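You operate a simulated robot arm through the tools that you are given. There is no shell and no other tool.

The job below is to be done with a simulated robot arm. You get a single attempt, and the scene is never put back.

TASK
Wick the solder bridge off with the braid while the extractor runs.
Fine: braid arm aside again, iron in its stand, heat and extractor off. Where these are worked on the way, their far stop is far enough and under half their travel is too little: braid arm.

It is judged by the outcome, as a careful person would: the job done as asked, and still so three seconds after it is handed in. It fails if anything else is knocked over, pushed out of place, dropped, spilled or broken.

THE ROBOT
A 6-joint arm with a three-finger gripper, fixed in place. Base frame: the origin is at the foot of the arm, x ahead of it, y to its left, z up. Lengths are in m, angles in degrees, forces in N, time in s.
Its first joint turns from -166.0 to 166.0 degrees. Payload 4.89 kg.
The tool frame sits at the grasp point between the pads (the TCP): z along the fingers, y along the line on which they close. The tips reach 0.03 m beyond it. Largest opening 0.164 m; the body of the gripper starts 0.125 m behind the TCP.
Orientation is told as [roll, pitch, yaw] about the base's x, y, z axes, in that order, counted from this pose: with the fingers straight down and closing along the base's y, the tool's x points along the base's -x, its y along +y and its z along -z.

THE INTERFACE
- The arm moves only by the tool play_rows. Its argument "targets" is a list of rows, each an object (a shift or turn left out is 0, a gripper value left out holds the last) with "slide": the shift along the tool's x, y, z in units of 300 mm (1.0 is 300 mm), a list of three; "rot": the turn, a rotation vector about the tool's x, y, z in units of 45 degrees (1.0 is 45 degrees), a list of three; "claw": the closure, from 0 (fully open) to 1 (shut). In form: [{"slide": [x, y, z], "rot": [ax, ay, az], "claw": claw}, ...]. A call has 1 to 20 rows; each row is the pose to reach, as a shift and turn from the pose commanded when the call began, along the tool's axes at that moment. A call with a number of a shift or a turn outside -1 to 1 is refused whole. A row lasts 0.2 s, in which the tool goes at most 0.05 m and 8.6 degrees; a call with a longer step from one row to the next is refused whole, and so is a gripper value outside its range. Where a pose cannot be reached the arm comes as near as it can. A force on the tool above 40 N (or 10 N above the force at the start of the call, whichever is more), or a blocked arm, ends the call early, and 0.2 s more pass. Each finger travels about 0.108 m/s and halts on what it meets, pressing with about 33 N; the grip force reading is that of the motor and also rises with nothing between the fingers. The clock runs only during rows and for 0.2 s after the last one: add rows that repeat a pose to give the fingers time. The reply holds the time, the measured pose of the TCP, the force on the tool along the base axes, the opening and the grip force, in the units named above and with some noise, with the torque about the TCP (base axes, N m) and any sound that the robot's microphone picked up.
- Cameras (640 x 400 px; columns grow to the right, rows downward): "scene" is fixed at [0.0474, -0.5023, 1.4026]; the picture's right is [0.78, -0.62, 0.00], its down [-0.27, -0.34, -0.90] and it looks along [0.56, 0.70, -0.44] (base axes); focal length 329 px, centre (320, 200). "wrist" rides on the gripper at [0.076, -0.002, -0.152] in the tool frame; the picture's right is [0.02, 1.00, 0.00], its down [-0.88, 0.02, -0.47] and it looks along [-0.47, 0.01, 0.88] (tool axes); focal length 247 px, centre (320, 200). There is no depth. A picture from a camera that has moved, and an enlarged one, comes with that camera's place and axes in the base frame and with its lens.
- grab_frame(camera): a new picture of that camera. No time passes.
- move_column(by): slides the trunk up (or, below 0, down) by that many m; the arm rides with it, the base frame stays. It gives what a move gives, with no picture.
- zoom(camera, box): a new picture of the part [left, top, right, bottom] of that camera's present view, enlarged. No time passes.
- sign_off(): hands the job in; it is judged then, once.

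Places have to be worked out from the pictures, the camera data and where the tool is seen. Open the gripper and draw the arm clear of the work before you hand the job in, unless the task says otherwise.

The tools are called after "Call:" by a JSON object that holds its "name" and its "arguments". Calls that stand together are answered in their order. play_rows: Moves the arm, as the interface text tells. Its arguments: {"type":"object","properties":{"targets":{"type":"array","items":{"type":"object","properties":{"slide":{"type":"array","items":{"type":"number"}},"rot":{"type":"array","items":{"type":"number"}},"claw":{"type":"number"}}}}},"required":["targets"]} The other tools are called the same way: move_column (by) slides the trunk up or down; grab_frame (camera) takes a picture; zoom (camera, box) takes an enlarged picture of a part of a camera's view; sign_off () hands the job in.

At the start:

```text
t: 0.0
ee_pos: [0.6096, 0.1568, 1.0983]
tool_rot: [0.0, 0.0, 0.0]
force: [-0.2, -0.7, 0.7]
torque: [0.01, 0.03, 0.02]
finger_gap: 0.164
grip_force: 0.1
trunk travel left (down, up): [-0.175, 0.215]
```

scene: 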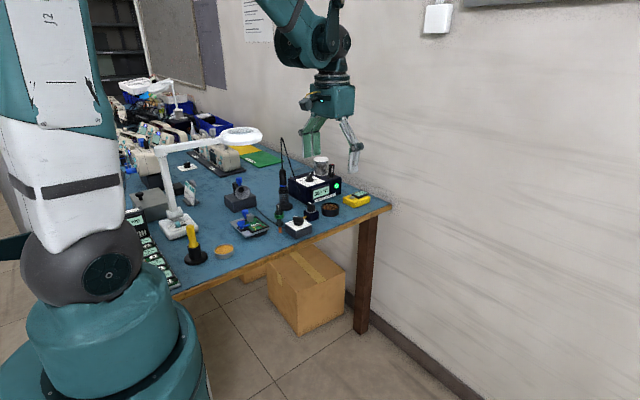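
wrist: 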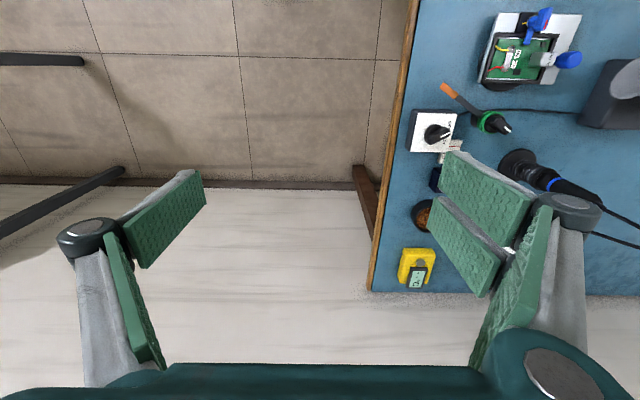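

I start by looking closely at the bench from both cameras to identify the objects.

Call:
{"name": "zoom", "arguments": {"camera": "scene", "box": [210, 140, 390, 252]}}

Call:
{"name": "zoom", "arguments": {"camera": "scene", "box": [120, 110, 280, 210]}}

Call:
{"name": "zoom", "arguments": {"camera": "scene", "box": [110, 180, 270, 280]}}

Call:
{"name": "zoom", "arguments": {"camera": "wrist", "box": [380, 0, 640, 162]}}

Call:
{"name": "zoom", "arguments": {"camera": "wrist", "box": [380, 130, 640, 292]}}

```text
3.56 times, centred on (300, 196) of scene
camera zoom: at [0.0474, -0.5023, 1.4026], right [0.78, -0.62, 0.0], down [-0.27, -0.34, -0.9], along [0.56, 0.7, -0.44], focal length 1169 px, centre (391, 214)
```

zoom: 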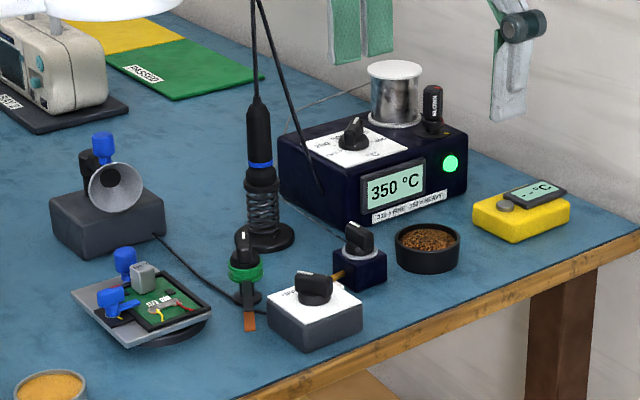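

```text
4.00 times, centred on (200, 160) of scene
camera zoom: at [0.0474, -0.5023, 1.4026], right [0.78, -0.62, 0.0], down [-0.27, -0.34, -0.9], along [0.56, 0.7, -0.44], focal length 1316 px, centre (800, 360)
```

zoom: 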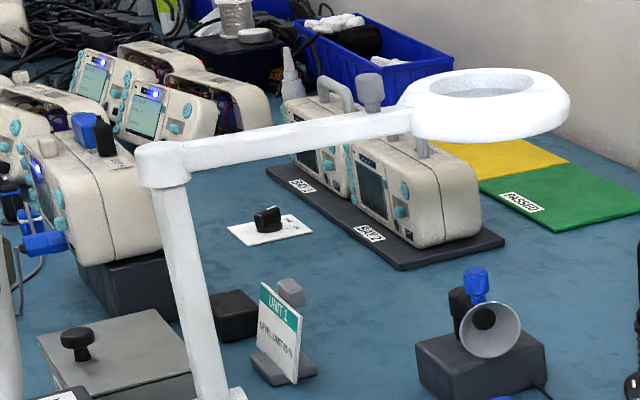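

```text
4.00 times, centred on (190, 230) of scene
camera zoom: at [0.0474, -0.5023, 1.4026], right [0.78, -0.62, 0.0], down [-0.27, -0.34, -0.9], along [0.56, 0.7, -0.44], focal length 1316 px, centre (840, 80)
```

zoom: 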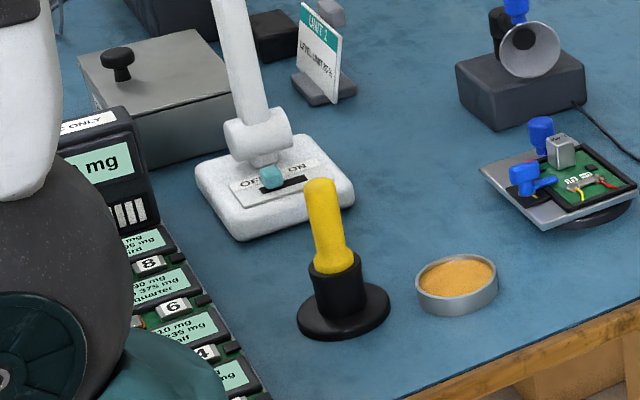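

```text
2.46 times, centred on (510, 81) of wrist
camera zoom: at [0.5343, 0.1556, 1.251], right [-0.02, 1.0, 0.0], down [0.88, 0.02, 0.47], along [0.47, 0.01, -0.88], focal length 608 px, centre (-148, 493)
```

zoom: 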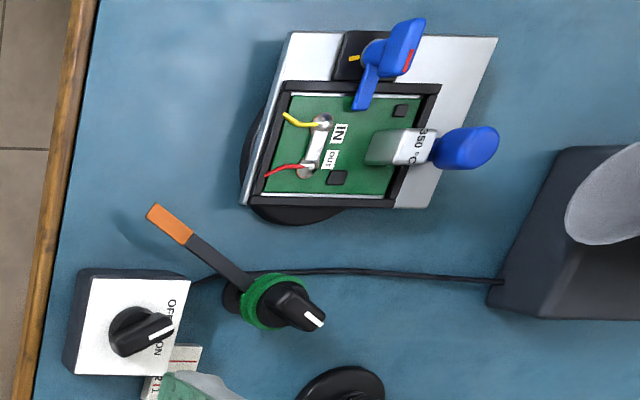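

```text
2.46 times, centred on (510, 211) of wrist
camera zoom: at [0.5343, 0.1556, 1.251], right [-0.02, 1.0, 0.0], down [0.88, 0.02, 0.47], along [0.47, 0.01, -0.88], focal length 608 px, centre (-148, 173)
```

zoom: 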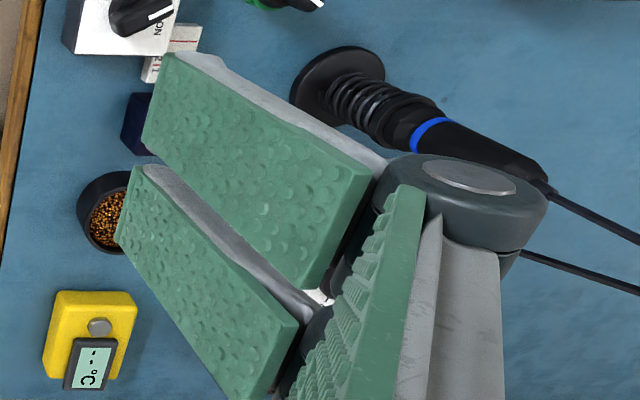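

The bench top is near z 0.73, with the board near (0.52, 0.48), the extractor switch near (0.64, 0.38), the braid arm near (0.61, 0.46) and the iron stand near (0.71, 0.59). I'll move the wrist camera, staying high, to look down on these from nearer.

Call:
{"name": "play_rows", "arguments": {"targets": [{"slide": [0.06, 0.12, 0]}, {"slide": [0.12, 0.24, 0]}, {"slide": [0.18, 0.36, 0]}, {"slide": [0.24, 0.48, 0]}, {"slide": [0.32, 0.6, 0]}, {"slide": [0.4, 0.7, 0]}, {"slide": [0.5, 0.8, 0]}, {"slide": [0.6, 0.88, 0]}]}}

Call:
{"name": "grab_frame", "arguments": {"camera": "wrist"}}

Call:
{"name": "grab_frame", "arguments": {"camera": "scene"}}

```text
t: 1.8
ee_pos: [0.4327, 0.4215, 1.0986]
tool_rot: [-0.1, -0.1, -0.1]
force: [0.9, -0.3, 0.1]
torque: [0.07, 0.14, 0.02]
finger_gap: 0.1638
grip_force: 0.1
trunk travel left (down, up): [-0.175, 0.215]
```

```text
taken
camera wrist: at [0.3563, 0.4197, 1.2518], right [-0.02, 1.0, 0.0], down [0.88, 0.02, 0.47], along [0.47, 0.01, -0.88], focal length 247 px, centre (320, 200)
```

wrist: 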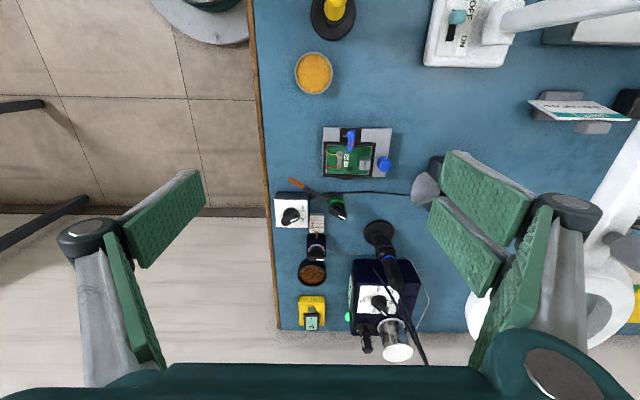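

```text
taken
```

scene: 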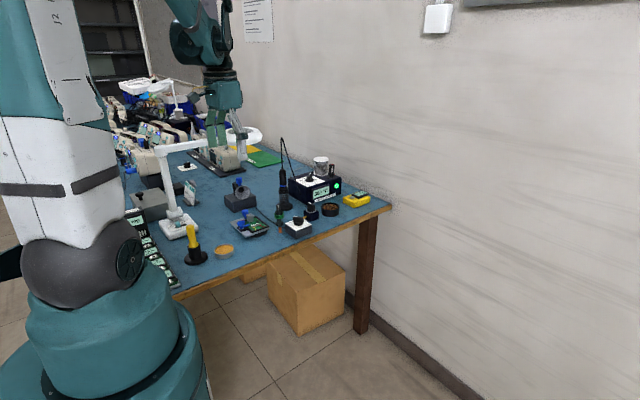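

Good overview; now I zoom into each group of items.

Call:
{"name": "zoom", "arguments": {"camera": "wrist", "box": [310, 115, 406, 175]}}

Call:
{"name": "zoom", "arguments": {"camera": "wrist", "box": [260, 170, 388, 250]}}

Call:
{"name": "zoom", "arguments": {"camera": "wrist", "box": [330, 205, 458, 285]}}

Call:
{"name": "zoom", "arguments": {"camera": "wrist", "box": [320, 260, 448, 370]}}

Call:
{"name": "zoom", "arguments": {"camera": "scene", "box": [270, 165, 350, 215]}}

Call:
{"name": "zoom", "arguments": {"camera": "scene", "box": [220, 195, 316, 255]}}

```text
6.67 times, centred on (358, 145) of wrist
camera zoom: at [0.3563, 0.4197, 1.2518], right [-0.02, 1.0, 0.0], down [0.88, 0.02, 0.47], along [0.47, 0.01, -0.88], focal length 1646 px, centre (67, 567)
```

zoom: 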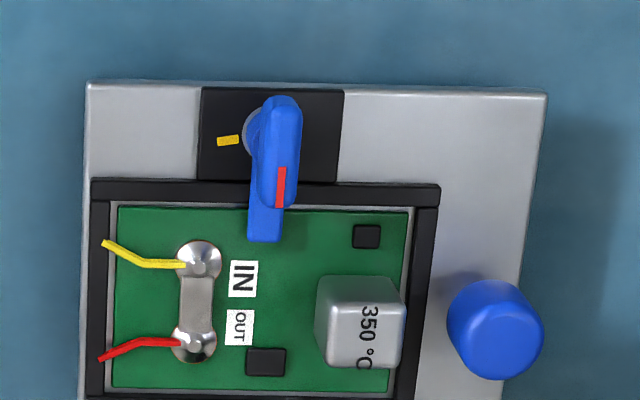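

```text
5.00 times, centred on (324, 210) of wrist
camera zoom: at [0.3563, 0.4197, 1.2518], right [-0.02, 1.0, 0.0], down [0.88, 0.02, 0.47], along [0.47, 0.01, -0.88], focal length 1235 px, centre (300, 150)
```

zoom: 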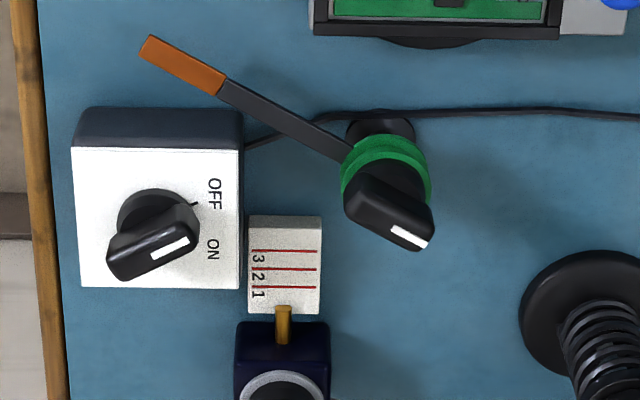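

```text
5.00 times, centred on (394, 245) of wrist
camera zoom: at [0.3563, 0.4197, 1.2518], right [-0.02, 1.0, 0.0], down [0.88, 0.02, 0.47], along [0.47, 0.01, -0.88], focal length 1235 px, centre (-50, -25)
```

zoom: 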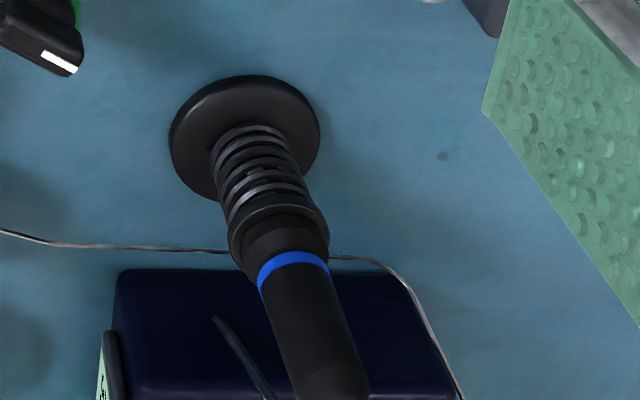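

```text
3.64 times, centred on (384, 315) of wrist
camera zoom: at [0.3563, 0.4197, 1.2518], right [-0.02, 1.0, 0.0], down [0.88, 0.02, 0.47], along [0.47, 0.01, -0.88], focal length 898 px, centre (87, -218)
```

zoom: 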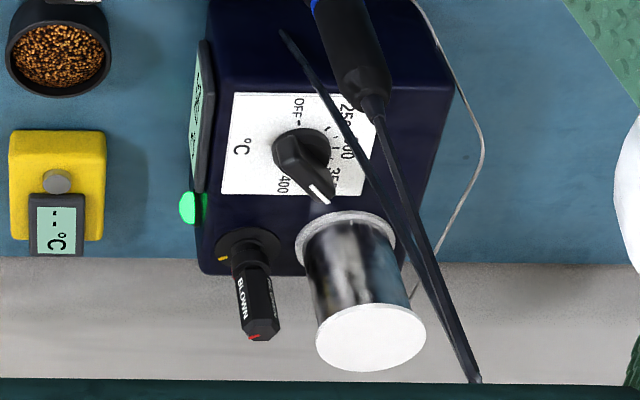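

```text
8.00 times, centred on (310, 190) of scene
camera zoom: at [0.0474, -0.5023, 1.4026], right [0.78, -0.62, 0.0], down [-0.27, -0.34, -0.9], along [0.56, 0.7, -0.44], focal length 2631 px, centre (400, 280)
```

zoom: 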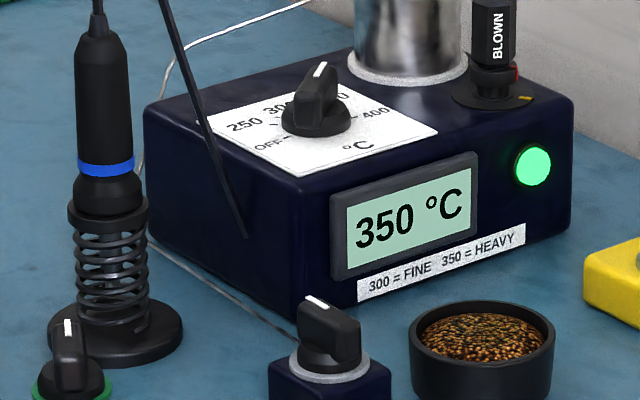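

```text
6.67 times, centred on (268, 225) of scene
camera zoom: at [0.0474, -0.5023, 1.4026], right [0.78, -0.62, 0.0], down [-0.27, -0.34, -0.9], along [0.56, 0.7, -0.44], focal length 2193 px, centre (667, 33)
```

zoom: 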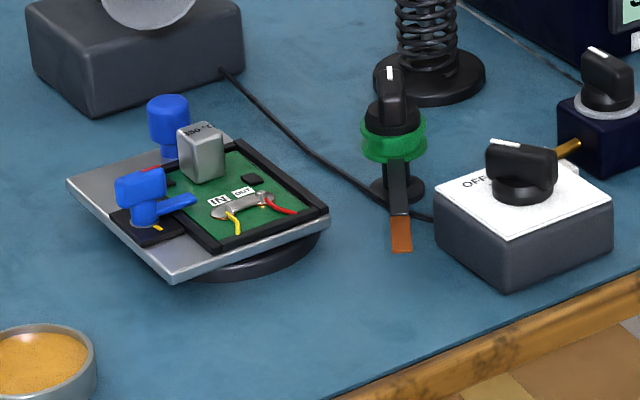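

The station reads 350 °C, which matches the "350 °C" label on the board. The extractor knob points at OFF and the braid arm is swung aside. I'll move above the extractor knob, at about (0.638, 0.363) with its top near z 0.815, and yaw the gripper so it can close across the bar.

Call:
{"name": "play_rows", "arguments": {"targets": [{"slide": [-0.116, -0.032, 0.0545], "rot": [0, 0, 0.1667]}, {"slide": [-0.231, -0.064, 0.109], "rot": [0, 0, 0.3333]}, {"slide": [-0.347, -0.096, 0.1635], "rot": [0, 0, 0.5]}, {"slide": [-0.462, -0.129, 0.218], "rot": [0, 0, 0.6667]}, {"slide": [-0.578, -0.161, 0.2725], "rot": [0, 0, 0.8333]}, {"slide": [-0.693, -0.193, 0.327], "rot": [0, 0, 1.0]}]}}

Call:
{"name": "play_rows", "arguments": {"targets": [{"rot": [0, 0, 0.16]}, {"rot": [0, 0, 0.32]}, {"rot": [0, 0, 0.473]}]}}

Call:
{"name": "grab_frame", "arguments": {"camera": "wrist"}}

Call:
{"name": "grab_frame", "arguments": {"camera": "scene"}}

```text
t: 3.2
ee_pos: [0.6395, 0.3664, 0.9994]
tool_rot: [0.0, 0.0, -45.1]
force: [-1.4, 0.7, 1.1]
torque: [0.02, -0.25, -0.03]
finger_gap: 0.164
grip_force: 0.1
trunk travel left (down, up): [-0.175, 0.215]
```

```text
t: 4.0
ee_pos: [0.6396, 0.3642, 1.0]
tool_rot: [0.0, 0.0, -66.3]
force: [0.3, 0.3, 1.4]
torque: [0.01, 0.02, 0.0]
finger_gap: 0.1642
grip_force: 0.0
trunk travel left (down, up): [-0.175, 0.215]
```

```text
taken
camera wrist: at [0.6077, 0.4331, 1.1527], right [0.91, 0.42, 0.0], down [0.37, -0.8, 0.47], along [0.2, -0.43, -0.88], focal length 247 px, centre (320, 200)
```

wrist: 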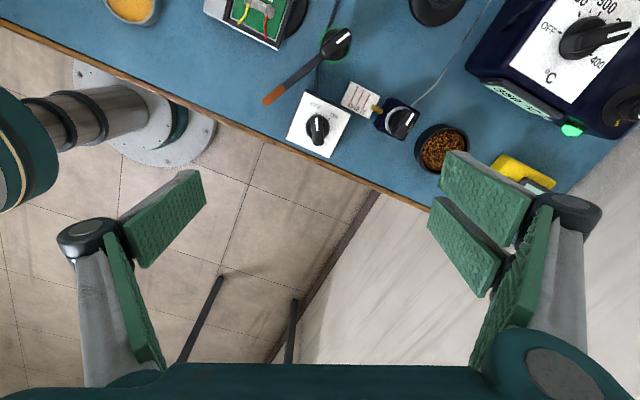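

```text
taken
```

scene: 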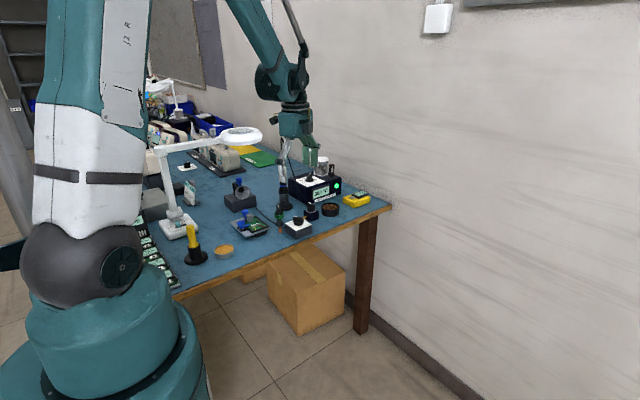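

The gripper lines up roughly with the knob; I zoom in for a precise check.

Call:
{"name": "zoom", "arguments": {"camera": "wrist", "box": [272, 80, 368, 170]}}

Call:
{"name": "zoom", "arguments": {"camera": "wrist", "box": [480, 0, 640, 100]}}

Call:
{"name": "zoom", "arguments": {"camera": "wrist", "box": [330, 70, 458, 150]}}

```text
4.44 times, centred on (320, 125) of wrist
camera zoom: at [0.6077, 0.4331, 1.1527], right [0.91, 0.42, 0.0], down [0.37, -0.8, 0.47], along [0.2, -0.43, -0.88], focal length 1098 px, centre (320, 533)
```

zoom: 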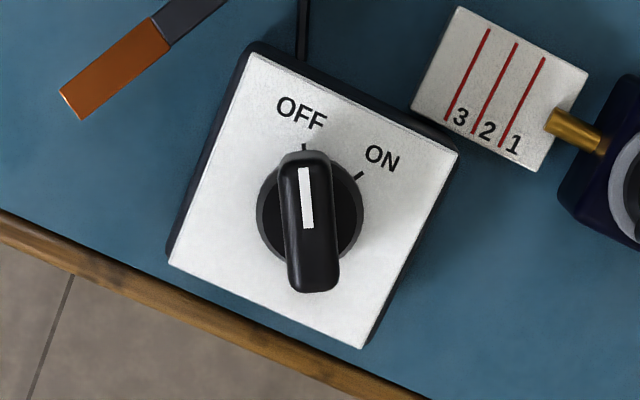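

```text
4.00 times, centred on (560, 50) of wrist
camera zoom: at [0.6077, 0.4331, 1.1527], right [0.91, 0.42, 0.0], down [0.37, -0.8, 0.47], along [0.2, -0.43, -0.88], focal length 988 px, centre (-640, 800)
```

zoom: 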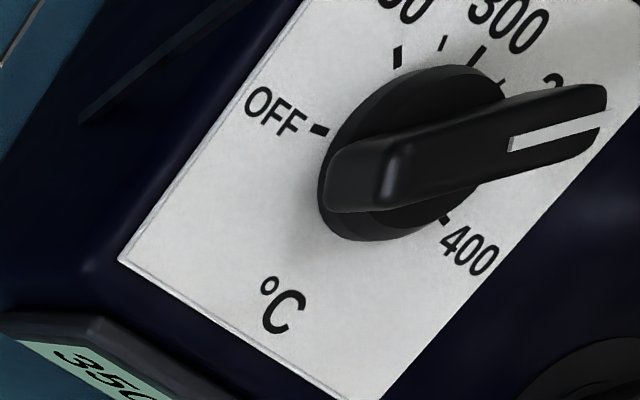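

```text
5.00 times, centred on (394, 110) of wrist
camera zoom: at [0.6077, 0.4331, 1.1527], right [0.91, 0.42, 0.0], down [0.37, -0.8, 0.47], along [0.2, -0.43, -0.88], focal length 1235 px, centre (-50, 650)
```

zoom: 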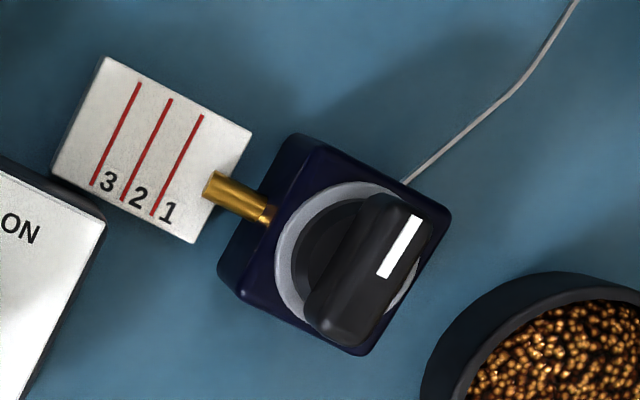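

The bar points at OFF, about 6° off from my finger plane, and ON is about 55° clockwise from there. I'll correct the yaw, part-close the fingers so they clear the solder feeder knob next to it, and descend part way.

Call:
{"name": "play_rows", "arguments": {"targets": [{"slide": [-0.01, -0.01, 0.1], "rot": [0, 0, -0.07], "claw": 0.7}, {"slide": [-0.01, -0.01, 0.2], "rot": [0, 0, -0.14], "claw": 0.7}, {"slide": [-0.01, -0.01, 0.3], "rot": [0, 0, -0.14], "claw": 0.7}, {"slide": [-0.01, -0.01, 0.4], "rot": [0, 0, -0.14], "claw": 0.7}, {"slide": [-0.01, -0.01, 0.4], "rot": [0, 0, -0.14], "claw": 0.7}]}}

Call:
{"name": "grab_frame", "arguments": {"camera": "wrist"}}

```text
t: 5.2
ee_pos: [0.6372, 0.3588, 0.8796]
tool_rot: [0.0, 0.0, -59.9]
force: [0.5, 0.5, -0.9]
torque: [-0.06, 0.05, 0.0]
finger_gap: 0.0493
grip_force: 0.0
trunk travel left (down, up): [-0.175, 0.215]
```

```text
taken
camera wrist: at [0.598, 0.4241, 1.0334], right [0.86, 0.52, 0.0], down [0.46, -0.75, 0.47], along [0.25, -0.4, -0.88], focal length 247 px, centre (320, 200)
```

wrist: 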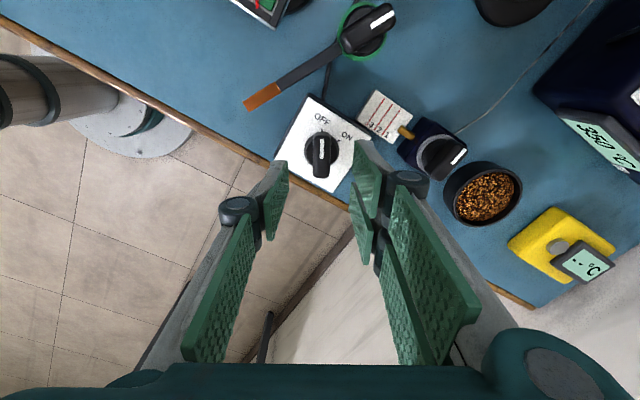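

Call:
{"name": "zoom", "arguments": {"camera": "wrist", "box": [264, 90, 376, 200]}}

```text
3.64 times, centred on (320, 145) of wrist
camera zoom: at [0.598, 0.4241, 1.0334], right [0.86, 0.52, 0.0], down [0.46, -0.75, 0.47], along [0.25, -0.4, -0.88], focal length 898 px, centre (320, 400)
```

zoom: 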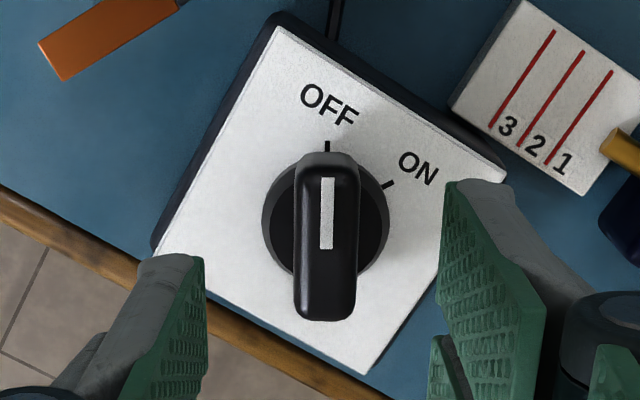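

The bar is now parallel to the finger plane; I need about 6 mm more along tool x. I'll descend until the tips straddle the bar, then close.

Call:
{"name": "play_rows", "arguments": {"targets": [{"slide": [0.02, 0.004, 0.05]}, {"slide": [0.02, 0.004, 0.1]}, {"slide": [0.02, 0.004, 0.14]}, {"slide": [0.02, 0.004, 0.17]}, {"slide": [0.02, 0.004, 0.17]}]}}

Call:
{"name": "grab_frame", "arguments": {"camera": "wrist"}}

Call:
{"name": "zoom", "arguments": {"camera": "scene", "box": [250, 180, 346, 240]}}

```text
t: 6.4
ee_pos: [0.6359, 0.3658, 0.8291]
tool_rot: [0.0, 0.0, -60.0]
force: [0.0, -0.8, 0.1]
torque: [-0.02, 0.0, 0.0]
finger_gap: 0.0493
grip_force: 0.0
trunk travel left (down, up): [-0.175, 0.215]
```

```text
taken
camera wrist: at [0.5956, 0.4291, 0.9819], right [0.86, 0.52, 0.0], down [0.46, -0.75, 0.47], along [0.25, -0.4, -0.88], focal length 247 px, centre (320, 200)
```

wrist: 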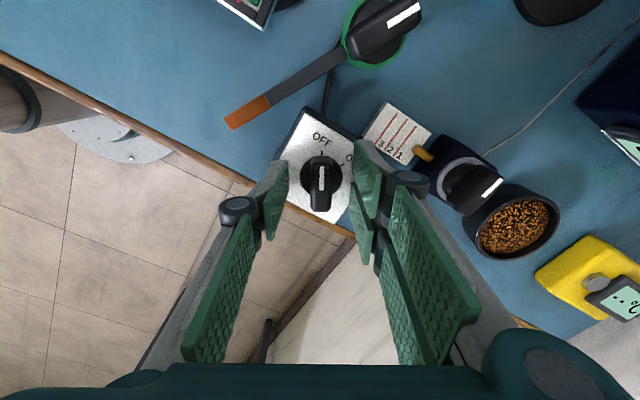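

```text
6.67 times, centred on (298, 210) of scene
camera zoom: at [0.0474, -0.5023, 1.4026], right [0.78, -0.62, 0.0], down [-0.27, -0.34, -0.9], along [0.56, 0.7, -0.44], focal length 2193 px, centre (467, 133)
```

zoom: 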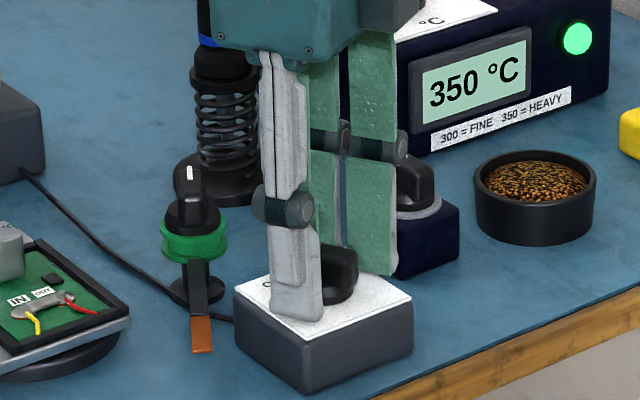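

The tips straddle the bar at the right height, so I close on it and begin turning clockwise.

Call:
{"name": "play_rows", "arguments": {"targets": [{"claw": 1.0}, {"claw": 1.0}, {"claw": 1.0}, {"rot": [0, 0, 0.15], "claw": 1.0}, {"rot": [0, 0, 0.3], "claw": 1.0}, {"rot": [0, 0, 0.45], "claw": 1.0}, {"rot": [0, 0, 0.6], "claw": 1.0}, {"rot": [0, 0, 0.75], "claw": 1.0}, {"rot": [0, 0, 0.9], "claw": 1.0}, {"rot": [0, 0, 1.0], "claw": 1.0}]}}

Call:
{"name": "zoom", "arguments": {"camera": "wrist", "box": [264, 90, 392, 240]}}

```text
t: 8.6
ee_pos: [0.6347, 0.3655, 0.8276]
tool_rot: [0.1, -0.1, -103.1]
force: [2.7, -5.3, 6.5]
torque: [0.08, -0.23, -0.01]
finger_gap: 0.0157
grip_force: 45.5
trunk travel left (down, up): [-0.175, 0.215]
stopped in row 10: the force on the tool passed its limit at 42 N (the readings are from after the stop); the commanded pose is now the measured one
```

```text
2.67 times, centred on (328, 165) of wrist
camera zoom: at [0.6516, 0.4392, 0.9818], right [0.98, -0.21, 0.0], down [-0.18, -0.86, 0.47], along [-0.1, -0.46, -0.88], focal length 659 px, centre (299, 293)
```

zoom: 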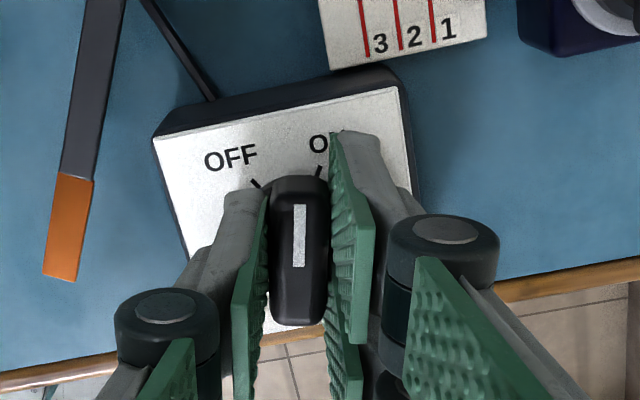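

The knob turned about 43° before the force limit tripped, probably from a slight off-centre grip. I'll release to relieve the side load, check the pointer, then finish the turn.

Call:
{"name": "play_rows", "arguments": {"targets": [{"claw": 0.75}, {"claw": 0.75}, {"claw": 0.75}]}}

Call:
{"name": "zoom", "arguments": {"camera": "wrist", "box": [264, 110, 376, 220]}}

Call:
{"name": "zoom", "arguments": {"camera": "scene", "box": [220, 170, 316, 250]}}

```text
t: 9.4
ee_pos: [0.6359, 0.3653, 0.83]
tool_rot: [0.1, 0.0, -103.1]
force: [-0.1, 0.1, 0.1]
torque: [0.02, 0.02, -0.02]
finger_gap: 0.041
grip_force: 0.0
trunk travel left (down, up): [-0.175, 0.215]
```

```text
3.64 times, centred on (320, 165) of wrist
camera zoom: at [0.6513, 0.4395, 0.9816], right [0.98, -0.21, 0.0], down [-0.18, -0.86, 0.47], along [-0.1, -0.46, -0.88], focal length 898 px, centre (320, 327)
```

zoom: 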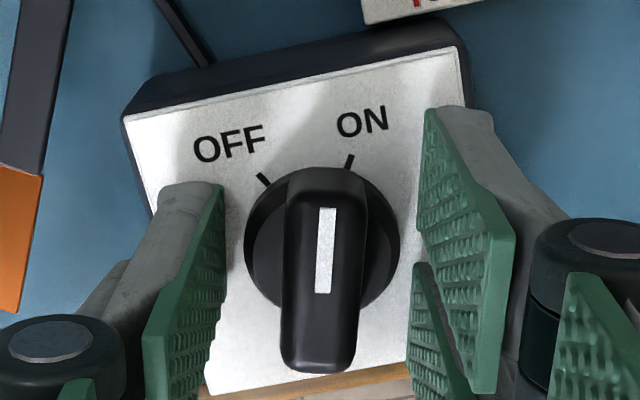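

```text
5.00 times, centred on (268, 210) of scene
camera zoom: at [0.0474, -0.5023, 1.4026], right [0.78, -0.62, 0.0], down [-0.27, -0.34, -0.9], along [0.56, 0.7, -0.44], focal length 1644 px, centre (580, 150)
```

zoom: 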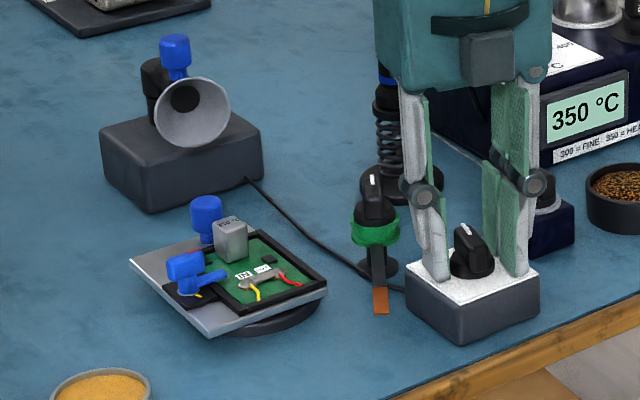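

It now stands about 12° short of the ON tick. I grip again and finish the turn.

Call:
{"name": "play_rows", "arguments": {"targets": [{"rot": [0, 0, 0.08], "claw": 1.0}, {"rot": [0, 0, 0.08], "claw": 1.0}, {"rot": [0, 0, 0.08], "claw": 1.0}, {"rot": [0, 0, 0.2], "claw": 1.0}, {"rot": [0, 0, 0.3], "claw": 1.0}, {"rot": [0, 0, 0.4], "claw": 1.0}]}}

Call:
{"name": "play_rows", "arguments": {"targets": [{"claw": 0.7}, {"claw": 0.7}, {"claw": 0.7}]}}

Call:
{"name": "zoom", "arguments": {"camera": "wrist", "box": [264, 110, 376, 220]}}

Call:
{"name": "zoom", "arguments": {"camera": "scene", "box": [220, 170, 316, 250]}}

```text
t: 10.8
ee_pos: [0.6365, 0.3653, 0.8298]
tool_rot: [0.1, 0.0, -121.2]
force: [13.4, 2.3, -3.7]
torque: [-0.02, -0.35, 0.3]
finger_gap: 0.0159
grip_force: 45.2
trunk travel left (down, up): [-0.175, 0.215]
```

```text
t: 11.6
ee_pos: [0.636, 0.364, 0.8287]
tool_rot: [0.2, 0.1, -121.1]
force: [0.1, -0.7, 0.2]
torque: [-0.01, -0.02, 0.01]
finger_gap: 0.0494
grip_force: 0.1
trunk travel left (down, up): [-0.175, 0.215]
```

```text
3.64 times, centred on (320, 165) of wrist
camera zoom: at [0.6734, 0.4307, 0.9821], right [0.87, -0.5, 0.0], down [-0.44, -0.76, 0.47], along [-0.23, -0.41, -0.88], focal length 898 px, centre (320, 327)
```

zoom: 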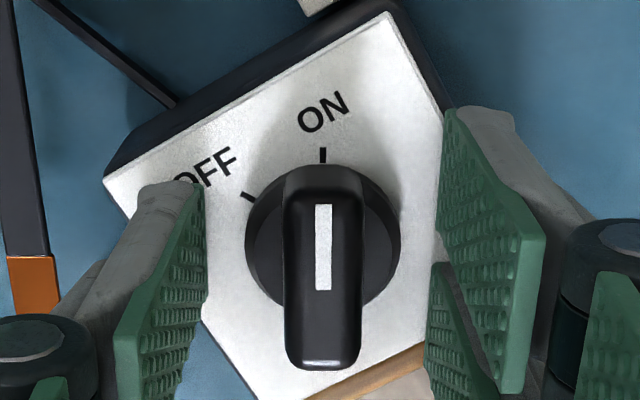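

```text
5.00 times, centred on (268, 210) of scene
camera zoom: at [0.0474, -0.5023, 1.4026], right [0.78, -0.62, 0.0], down [-0.27, -0.34, -0.9], along [0.56, 0.7, -0.44], focal length 1644 px, centre (580, 150)
```

zoom: 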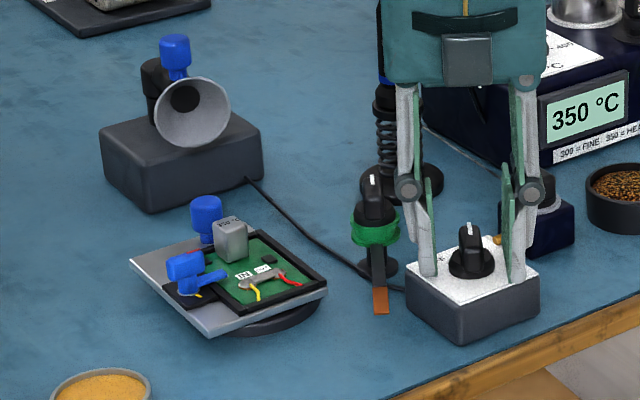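

The pointer now sits on ON. I'll lift clear and move above the braid arm's knob, near (0.617, 0.462) with its top at about z 0.834; the present yaw already suits it.

Call:
{"name": "play_rows", "arguments": {"targets": [{"slide": [0, 0, -0.1]}, {"slide": [0, 0, -0.22]}, {"slide": [0.06, -0.05, -0.33]}, {"slide": [0.12, -0.11, -0.4]}, {"slide": [0.18, -0.17, -0.4]}, {"slide": [0.247, -0.223, -0.4]}, {"slide": [0.247, -0.223, -0.4]}]}}

Call:
{"name": "grab_frame", "arguments": {"camera": "wrist"}}

Call:
{"name": "zoom", "arguments": {"camera": "scene", "box": [210, 140, 370, 240]}}

```text
t: 13.2
ee_pos: [0.6169, 0.4641, 0.9492]
tool_rot: [0.1, 0.0, -121.1]
force: [0.1, 0.3, 0.1]
torque: [0.01, -0.01, -0.02]
finger_gap: 0.0493
grip_force: 0.0
trunk travel left (down, up): [-0.175, 0.215]
```

```text
taken
camera wrist: at [0.6538, 0.53, 1.1023], right [0.87, -0.5, 0.0], down [-0.44, -0.76, 0.47], along [-0.23, -0.41, -0.88], focal length 247 px, centre (320, 200)
```

wrist: 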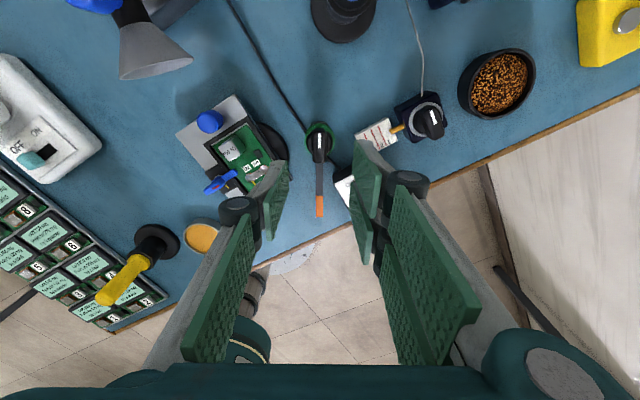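

```text
4.00 times, centred on (290, 190) of scene
camera zoom: at [0.0474, -0.5023, 1.4026], right [0.78, -0.62, 0.0], down [-0.27, -0.34, -0.9], along [0.56, 0.7, -0.44], focal length 1316 px, centre (440, 240)
```

zoom: 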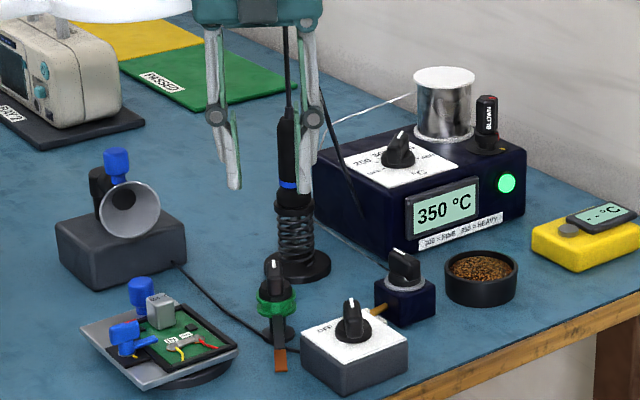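

Call:
{"name": "zoom", "arguments": {"camera": "wrist", "box": [264, 110, 376, 220]}}

Call:
{"name": "zoom", "arguments": {"camera": "wrist", "box": [170, 90, 298, 200]}}

Call:
{"name": "zoom", "arguments": {"camera": "wrist", "box": [60, 0, 220, 110]}}

```text
3.64 times, centred on (320, 165) of wrist
camera zoom: at [0.6538, 0.53, 1.1023], right [0.87, -0.5, 0.0], down [-0.44, -0.76, 0.47], along [-0.23, -0.41, -0.88], focal length 898 px, centre (320, 327)
```

zoom: 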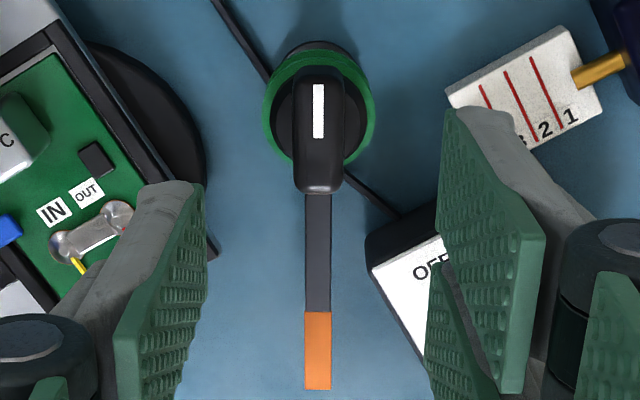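

```text
3.64 times, centred on (234, 145) of wrist
camera zoom: at [0.6538, 0.53, 1.1023], right [0.87, -0.5, 0.0], down [-0.44, -0.76, 0.47], along [-0.23, -0.41, -0.88], focal length 898 px, centre (633, 400)
```

zoom: 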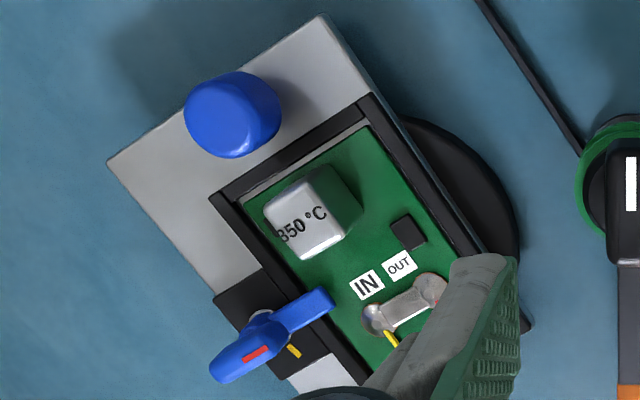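

```text
3.64 times, centred on (140, 55) of wrist
camera zoom: at [0.6538, 0.53, 1.1023], right [0.87, -0.5, 0.0], down [-0.44, -0.76, 0.47], along [-0.23, -0.41, -0.88], focal length 898 px, centre (974, 727)
```

zoom: 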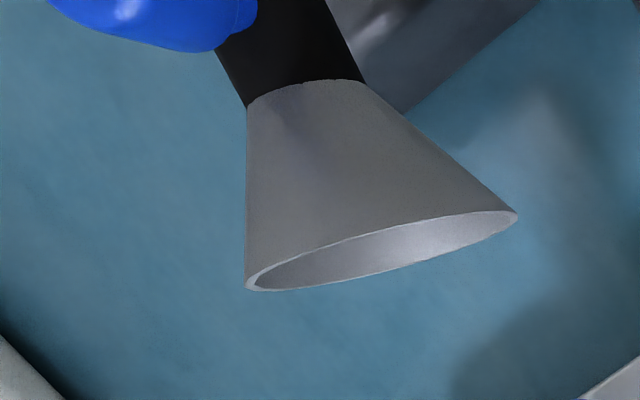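

The bar and braid arm are lined up with the fingers. Before gripping, I check in the air that the wrist can reach the end of the roughly 60° clockwise swing.

Call:
{"name": "play_rows", "arguments": {"targets": [{"rot": [0, 0, 0.17]}, {"rot": [0, 0, 0.34]}, {"rot": [0, 0, 0.51]}, {"rot": [0, 0, 0.68]}, {"rot": [0, 0, 0.85]}, {"rot": [0, 0, 1.0]}]}}

Call:
{"name": "play_rows", "arguments": {"targets": [{"rot": [0, 0, 0.17]}, {"rot": [0, 0, 0.34]}, {"rot": [0, 0, 0.45]}]}}

Call:
{"name": "grab_frame", "arguments": {"camera": "wrist"}}

```text
t: 14.6
ee_pos: [0.6243, 0.452, 0.949]
tool_rot: [-0.4, 0.1, -135.4]
force: [0.3, 0.2, -0.2]
torque: [-0.01, 0.0, -0.02]
finger_gap: 0.049
grip_force: 0.0
out of reach, approached as far as the arm can: row 2, 3, 4, 5, 6
trunk travel left (down, up): [-0.175, 0.215]
```

```text
t: 15.4
ee_pos: [0.6251, 0.453, 0.9485]
tool_rot: [-0.3, 0.2, -135.3]
force: [0.2, -0.6, 0.4]
torque: [-0.04, -0.03, -0.01]
finger_gap: 0.0493
grip_force: 0.0
out of reach, approached as far as the arm can: row 1, 2, 3
trunk travel left (down, up): [-0.175, 0.215]
```

```text
taken
camera wrist: at [0.6788, 0.5052, 1.1022], right [0.72, -0.7, -0.01], down [-0.61, -0.63, 0.47], along [-0.33, -0.33, -0.88], focal length 247 px, centre (320, 200)
```

wrist: 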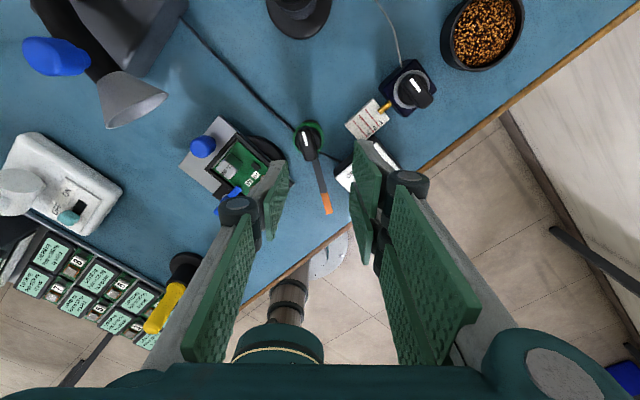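

The wrist limit is near yaw −135°, so I'll use the opposite grip instead (yaw +59° → 0°). I rotate back in steps.

Call:
{"name": "play_rows", "arguments": {"targets": [{"rot": [0, 0, -0.17]}, {"rot": [0, 0, -0.34]}, {"rot": [0, 0, -0.51]}, {"rot": [0, 0, -0.68]}, {"rot": [0, 0, -0.85]}, {"rot": [0, 0, -1.0]}]}}

```text
t: 16.8
ee_pos: [0.6261, 0.4524, 0.9484]
tool_rot: [-0.2, 0.3, -90.3]
force: [-0.1, 0.3, -1.0]
torque: [0.0, -0.04, 0.01]
finger_gap: 0.0494
grip_force: 0.0
trunk travel left (down, up): [-0.175, 0.215]
```

Call:
{"name": "play_rows", "arguments": {"targets": [{"rot": [0, 0, -0.17]}, {"rot": [0, 0, -0.34]}, {"rot": [0, 0, -0.51]}, {"rot": [0, 0, -0.68]}, {"rot": [0, 0, -0.85]}, {"rot": [0, 0, -1.0]}]}}

Call:
{"name": "play_rows", "arguments": {"targets": [{"rot": [0, 0, -0.17]}, {"rot": [0, 0, -0.34]}, {"rot": [0, 0, -0.51]}, {"rot": [0, 0, -0.68]}, {"rot": [0, 0, -0.85]}, {"rot": [0, 0, -1.0]}]}}

Call:
{"name": "play_rows", "arguments": {"targets": [{"rot": [0, 0, -0.17]}, {"rot": [0, 0, -0.34]}, {"rot": [0, 0, -0.51]}, {"rot": [0, 0, -0.68]}, {"rot": [0, 0, -0.85]}, {"rot": [0, 0, -1.0]}]}}

Call:
{"name": "play_rows", "arguments": {"targets": [{"rot": [0, 0, -0.17]}, {"rot": [0, 0, -0.32]}, {"rot": [0, 0, -0.32]}]}}

Call:
{"name": "grab_frame", "arguments": {"camera": "wrist"}}

```text
t: 18.2
ee_pos: [0.6257, 0.453, 0.9497]
tool_rot: [0.0, 0.2, -45.2]
force: [0.2, 0.5, 0.5]
torque: [0.02, -0.01, 0.0]
finger_gap: 0.0492
grip_force: 0.1
trunk travel left (down, up): [-0.175, 0.215]
```

```text
t: 19.6
ee_pos: [0.6249, 0.4526, 0.9487]
tool_rot: [0.3, 0.2, -0.3]
force: [0.1, 0.4, 0.6]
torque: [0.01, -0.03, 0.0]
finger_gap: 0.0492
grip_force: 0.1
trunk travel left (down, up): [-0.175, 0.215]
```

```text
t: 21.0
ee_pos: [0.6248, 0.4524, 0.9476]
tool_rot: [0.3, -0.1, 44.8]
force: [-0.6, 0.2, 0.2]
torque: [0.03, 0.01, 0.04]
finger_gap: 0.0492
grip_force: 0.0
trunk travel left (down, up): [-0.175, 0.215]
```

```text
t: 21.8
ee_pos: [0.626, 0.4505, 0.9491]
tool_rot: [0.2, -0.2, 59.1]
force: [-0.2, 0.3, -0.6]
torque: [0.02, 0.0, 0.01]
finger_gap: 0.0493
grip_force: 0.0
trunk travel left (down, up): [-0.175, 0.215]
```

```text
taken
camera wrist: at [0.5883, 0.3844, 1.1008], right [-0.87, 0.49, 0.01], down [0.44, 0.76, 0.48], along [0.23, 0.42, -0.88], focal length 247 px, centre (320, 200)
```

wrist: 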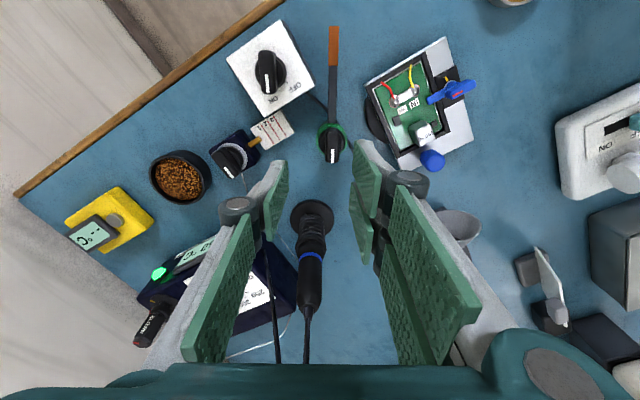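

Call:
{"name": "play_rows", "arguments": {"targets": [{"slide": [-0.021, 0.046, 0.08]}, {"slide": [-0.021, 0.046, 0.16]}, {"slide": [-0.021, 0.046, 0.22]}, {"slide": [-0.021, 0.046, 0.22]}]}}

Call:
{"name": "zoom", "arguments": {"camera": "wrist", "box": [264, 90, 376, 200]}}

```text
t: 22.8
ee_pos: [0.6176, 0.466, 0.8809]
tool_rot: [0.3, -0.2, 59.0]
force: [0.2, 0.5, 0.1]
torque: [-0.03, 0.03, -0.01]
finger_gap: 0.0495
grip_force: 0.2
trunk travel left (down, up): [-0.175, 0.215]
```

```text
3.64 times, centred on (320, 145) of wrist
camera zoom: at [0.5796, 0.3981, 1.0328], right [-0.87, 0.5, 0.01], down [0.44, 0.76, 0.48], along [0.23, 0.42, -0.88], focal length 898 px, centre (320, 400)
```

zoom: 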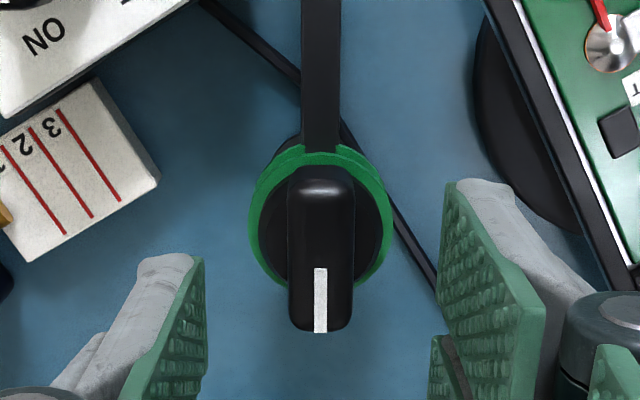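

Comparing the two opposite views puts the knob axis at about (0.616, 0.462) with the bar top at z ≈ 0.82. I shift 4 mm along tool x, descend and close on it.

Call:
{"name": "play_rows", "arguments": {"targets": [{"slide": [0.014, 0, 0.05]}, {"slide": [0.014, 0, 0.1]}, {"slide": [0.014, 0, 0.15]}, {"slide": [0.014, 0, 0.15]}, {"slide": [0.014, 0, 0.15], "claw": 1.0}, {"slide": [0.014, 0, 0.15], "claw": 1.0}, {"slide": [0.014, 0, 0.15], "claw": 1.0}]}}

Call:
{"name": "grab_frame", "arguments": {"camera": "wrist"}}

Call:
{"name": "zoom", "arguments": {"camera": "scene", "box": [220, 170, 316, 250]}}

```text
t: 24.4
ee_pos: [0.6139, 0.4607, 0.8375]
tool_rot: [0.3, -0.2, 59.0]
force: [-0.7, -2.0, -8.0]
torque: [0.42, -0.32, -0.04]
finger_gap: 0.0156
grip_force: 45.3
trunk travel left (down, up): [-0.175, 0.215]
```

```text
taken
camera wrist: at [0.5763, 0.3931, 0.9892], right [-0.87, 0.5, 0.01], down [0.44, 0.76, 0.48], along [0.23, 0.42, -0.88], focal length 247 px, centre (320, 200)
```

wrist: 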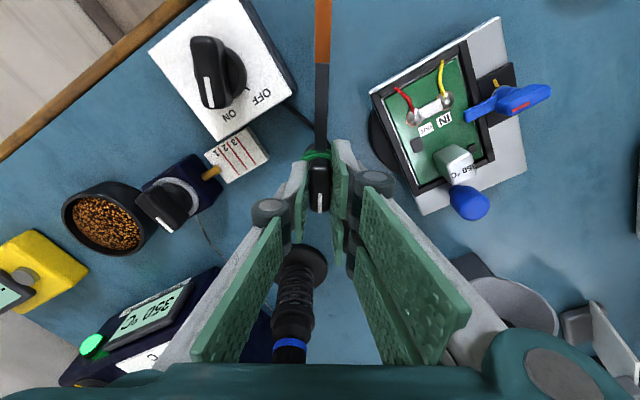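

```text
5.00 times, centred on (268, 210) of scene
camera zoom: at [0.0474, -0.5023, 1.4026], right [0.78, -0.62, 0.0], down [-0.27, -0.34, -0.9], along [0.56, 0.7, -0.44], focal length 1644 px, centre (580, 150)
```

zoom: 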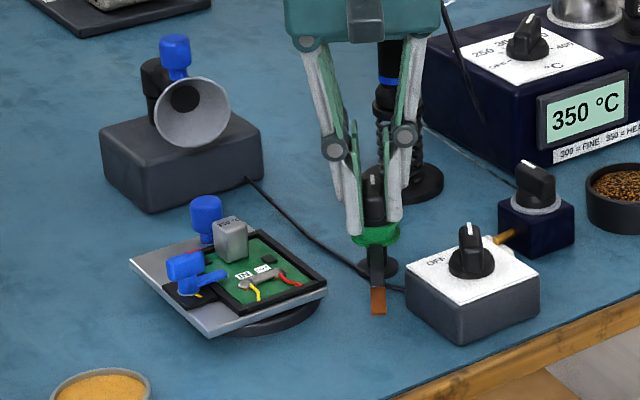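

The grip is firm at 15.6 mm. I swing the braid arm clockwise toward the bridge.

Call:
{"name": "play_rows", "arguments": {"targets": [{"rot": [0, 0, 0.11]}, {"rot": [0, 0, 0.22]}, {"rot": [0, 0, 0.33]}, {"rot": [0, 0, 0.44]}, {"rot": [0, 0, 0.55]}, {"rot": [0, 0, 0.66]}, {"rot": [0, 0, 0.77]}, {"rot": [0, 0, 0.88]}, {"rot": [0, 0, 1.0]}]}}

Call:
{"name": "grab_frame", "arguments": {"camera": "wrist"}}

Call:
{"name": "zoom", "arguments": {"camera": "scene", "box": [220, 170, 316, 250]}}

```text
t: 26.4
ee_pos: [0.6142, 0.463, 0.8372]
tool_rot: [0.3, 0.1, 14.0]
force: [-22.5, -6.5, -16.2]
torque: [-0.09, 0.06, 0.03]
finger_gap: 0.0159
grip_force: 45.1
trunk travel left (down, up): [-0.175, 0.215]
```

```text
taken
camera wrist: at [0.5408, 0.4402, 0.9903], right [-0.26, 0.96, 0.01], down [0.85, 0.23, 0.47], along [0.45, 0.13, -0.88], focal length 247 px, centre (320, 200)
```

wrist: 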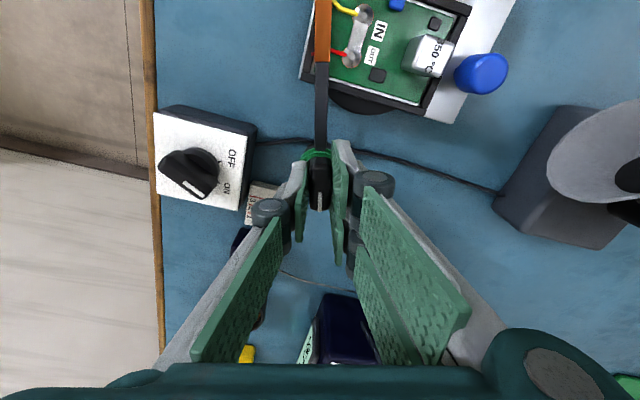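

```text
5.00 times, centred on (268, 210) of scene
camera zoom: at [0.0474, -0.5023, 1.4026], right [0.78, -0.62, 0.0], down [-0.27, -0.34, -0.9], along [0.56, 0.7, -0.44], focal length 1644 px, centre (580, 150)
```

zoom: 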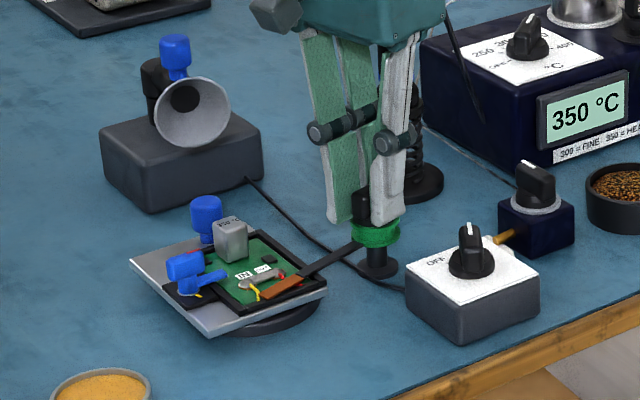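

The copper end is nearly at the bridge. I'll release briefly to relieve the side load, regrip, and turn the rest of the way.

Call:
{"name": "play_rows", "arguments": {"targets": [{"claw": 0.75}, {"claw": 0.75}, {"claw": 0.75}]}}

Call:
{"name": "zoom", "arguments": {"camera": "wrist", "box": [250, 0, 420, 220]}}

```text
t: 27.2
ee_pos: [0.6152, 0.4606, 0.8377]
tool_rot: [0.3, 0.1, 14.0]
force: [0.0, 0.1, -0.5]
torque: [0.0, -0.02, -0.04]
finger_gap: 0.0413
grip_force: 0.0
trunk travel left (down, up): [-0.175, 0.215]
```

```text
1.82 times, centred on (335, 110) of wrist
camera zoom: at [0.5412, 0.4399, 0.9903], right [-0.26, 0.96, 0.01], down [0.85, 0.23, 0.47], along [0.45, 0.13, -0.88], focal length 449 px, centre (293, 364)
```

zoom: 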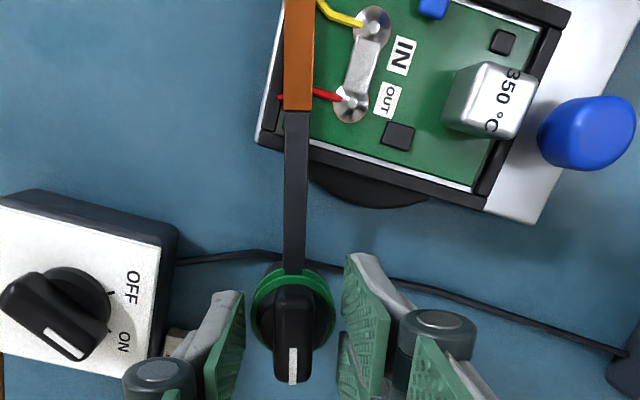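

Call:
{"name": "play_rows", "arguments": {"targets": [{"claw": 1.0}, {"claw": 1.0}, {"claw": 1.0}, {"rot": [0, 0, 0.11]}, {"rot": [0, 0, 0.22]}, {"rot": [0, 0, 0.33]}, {"rot": [0, 0, 0.4]}]}}

Call:
{"name": "zoom", "arguments": {"camera": "wrist", "box": [250, 0, 420, 220]}}

```text
t: 28.8
ee_pos: [0.614, 0.4623, 0.8371]
tool_rot: [0.4, 0.2, -4.0]
force: [1.4, -6.0, 11.1]
torque: [-0.16, 0.02, 1.63]
finger_gap: 0.0168
grip_force: 45.1
trunk travel left (down, up): [-0.175, 0.215]
```

```text
1.82 times, centred on (335, 110) of wrist
camera zoom: at [0.5386, 0.4641, 0.9904], right [0.05, 1.0, 0.01], down [0.88, -0.05, 0.47], along [0.47, -0.02, -0.88], focal length 449 px, centre (293, 364)
```

zoom: 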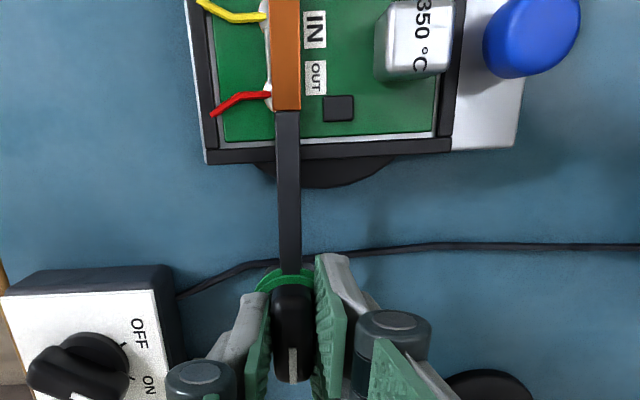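

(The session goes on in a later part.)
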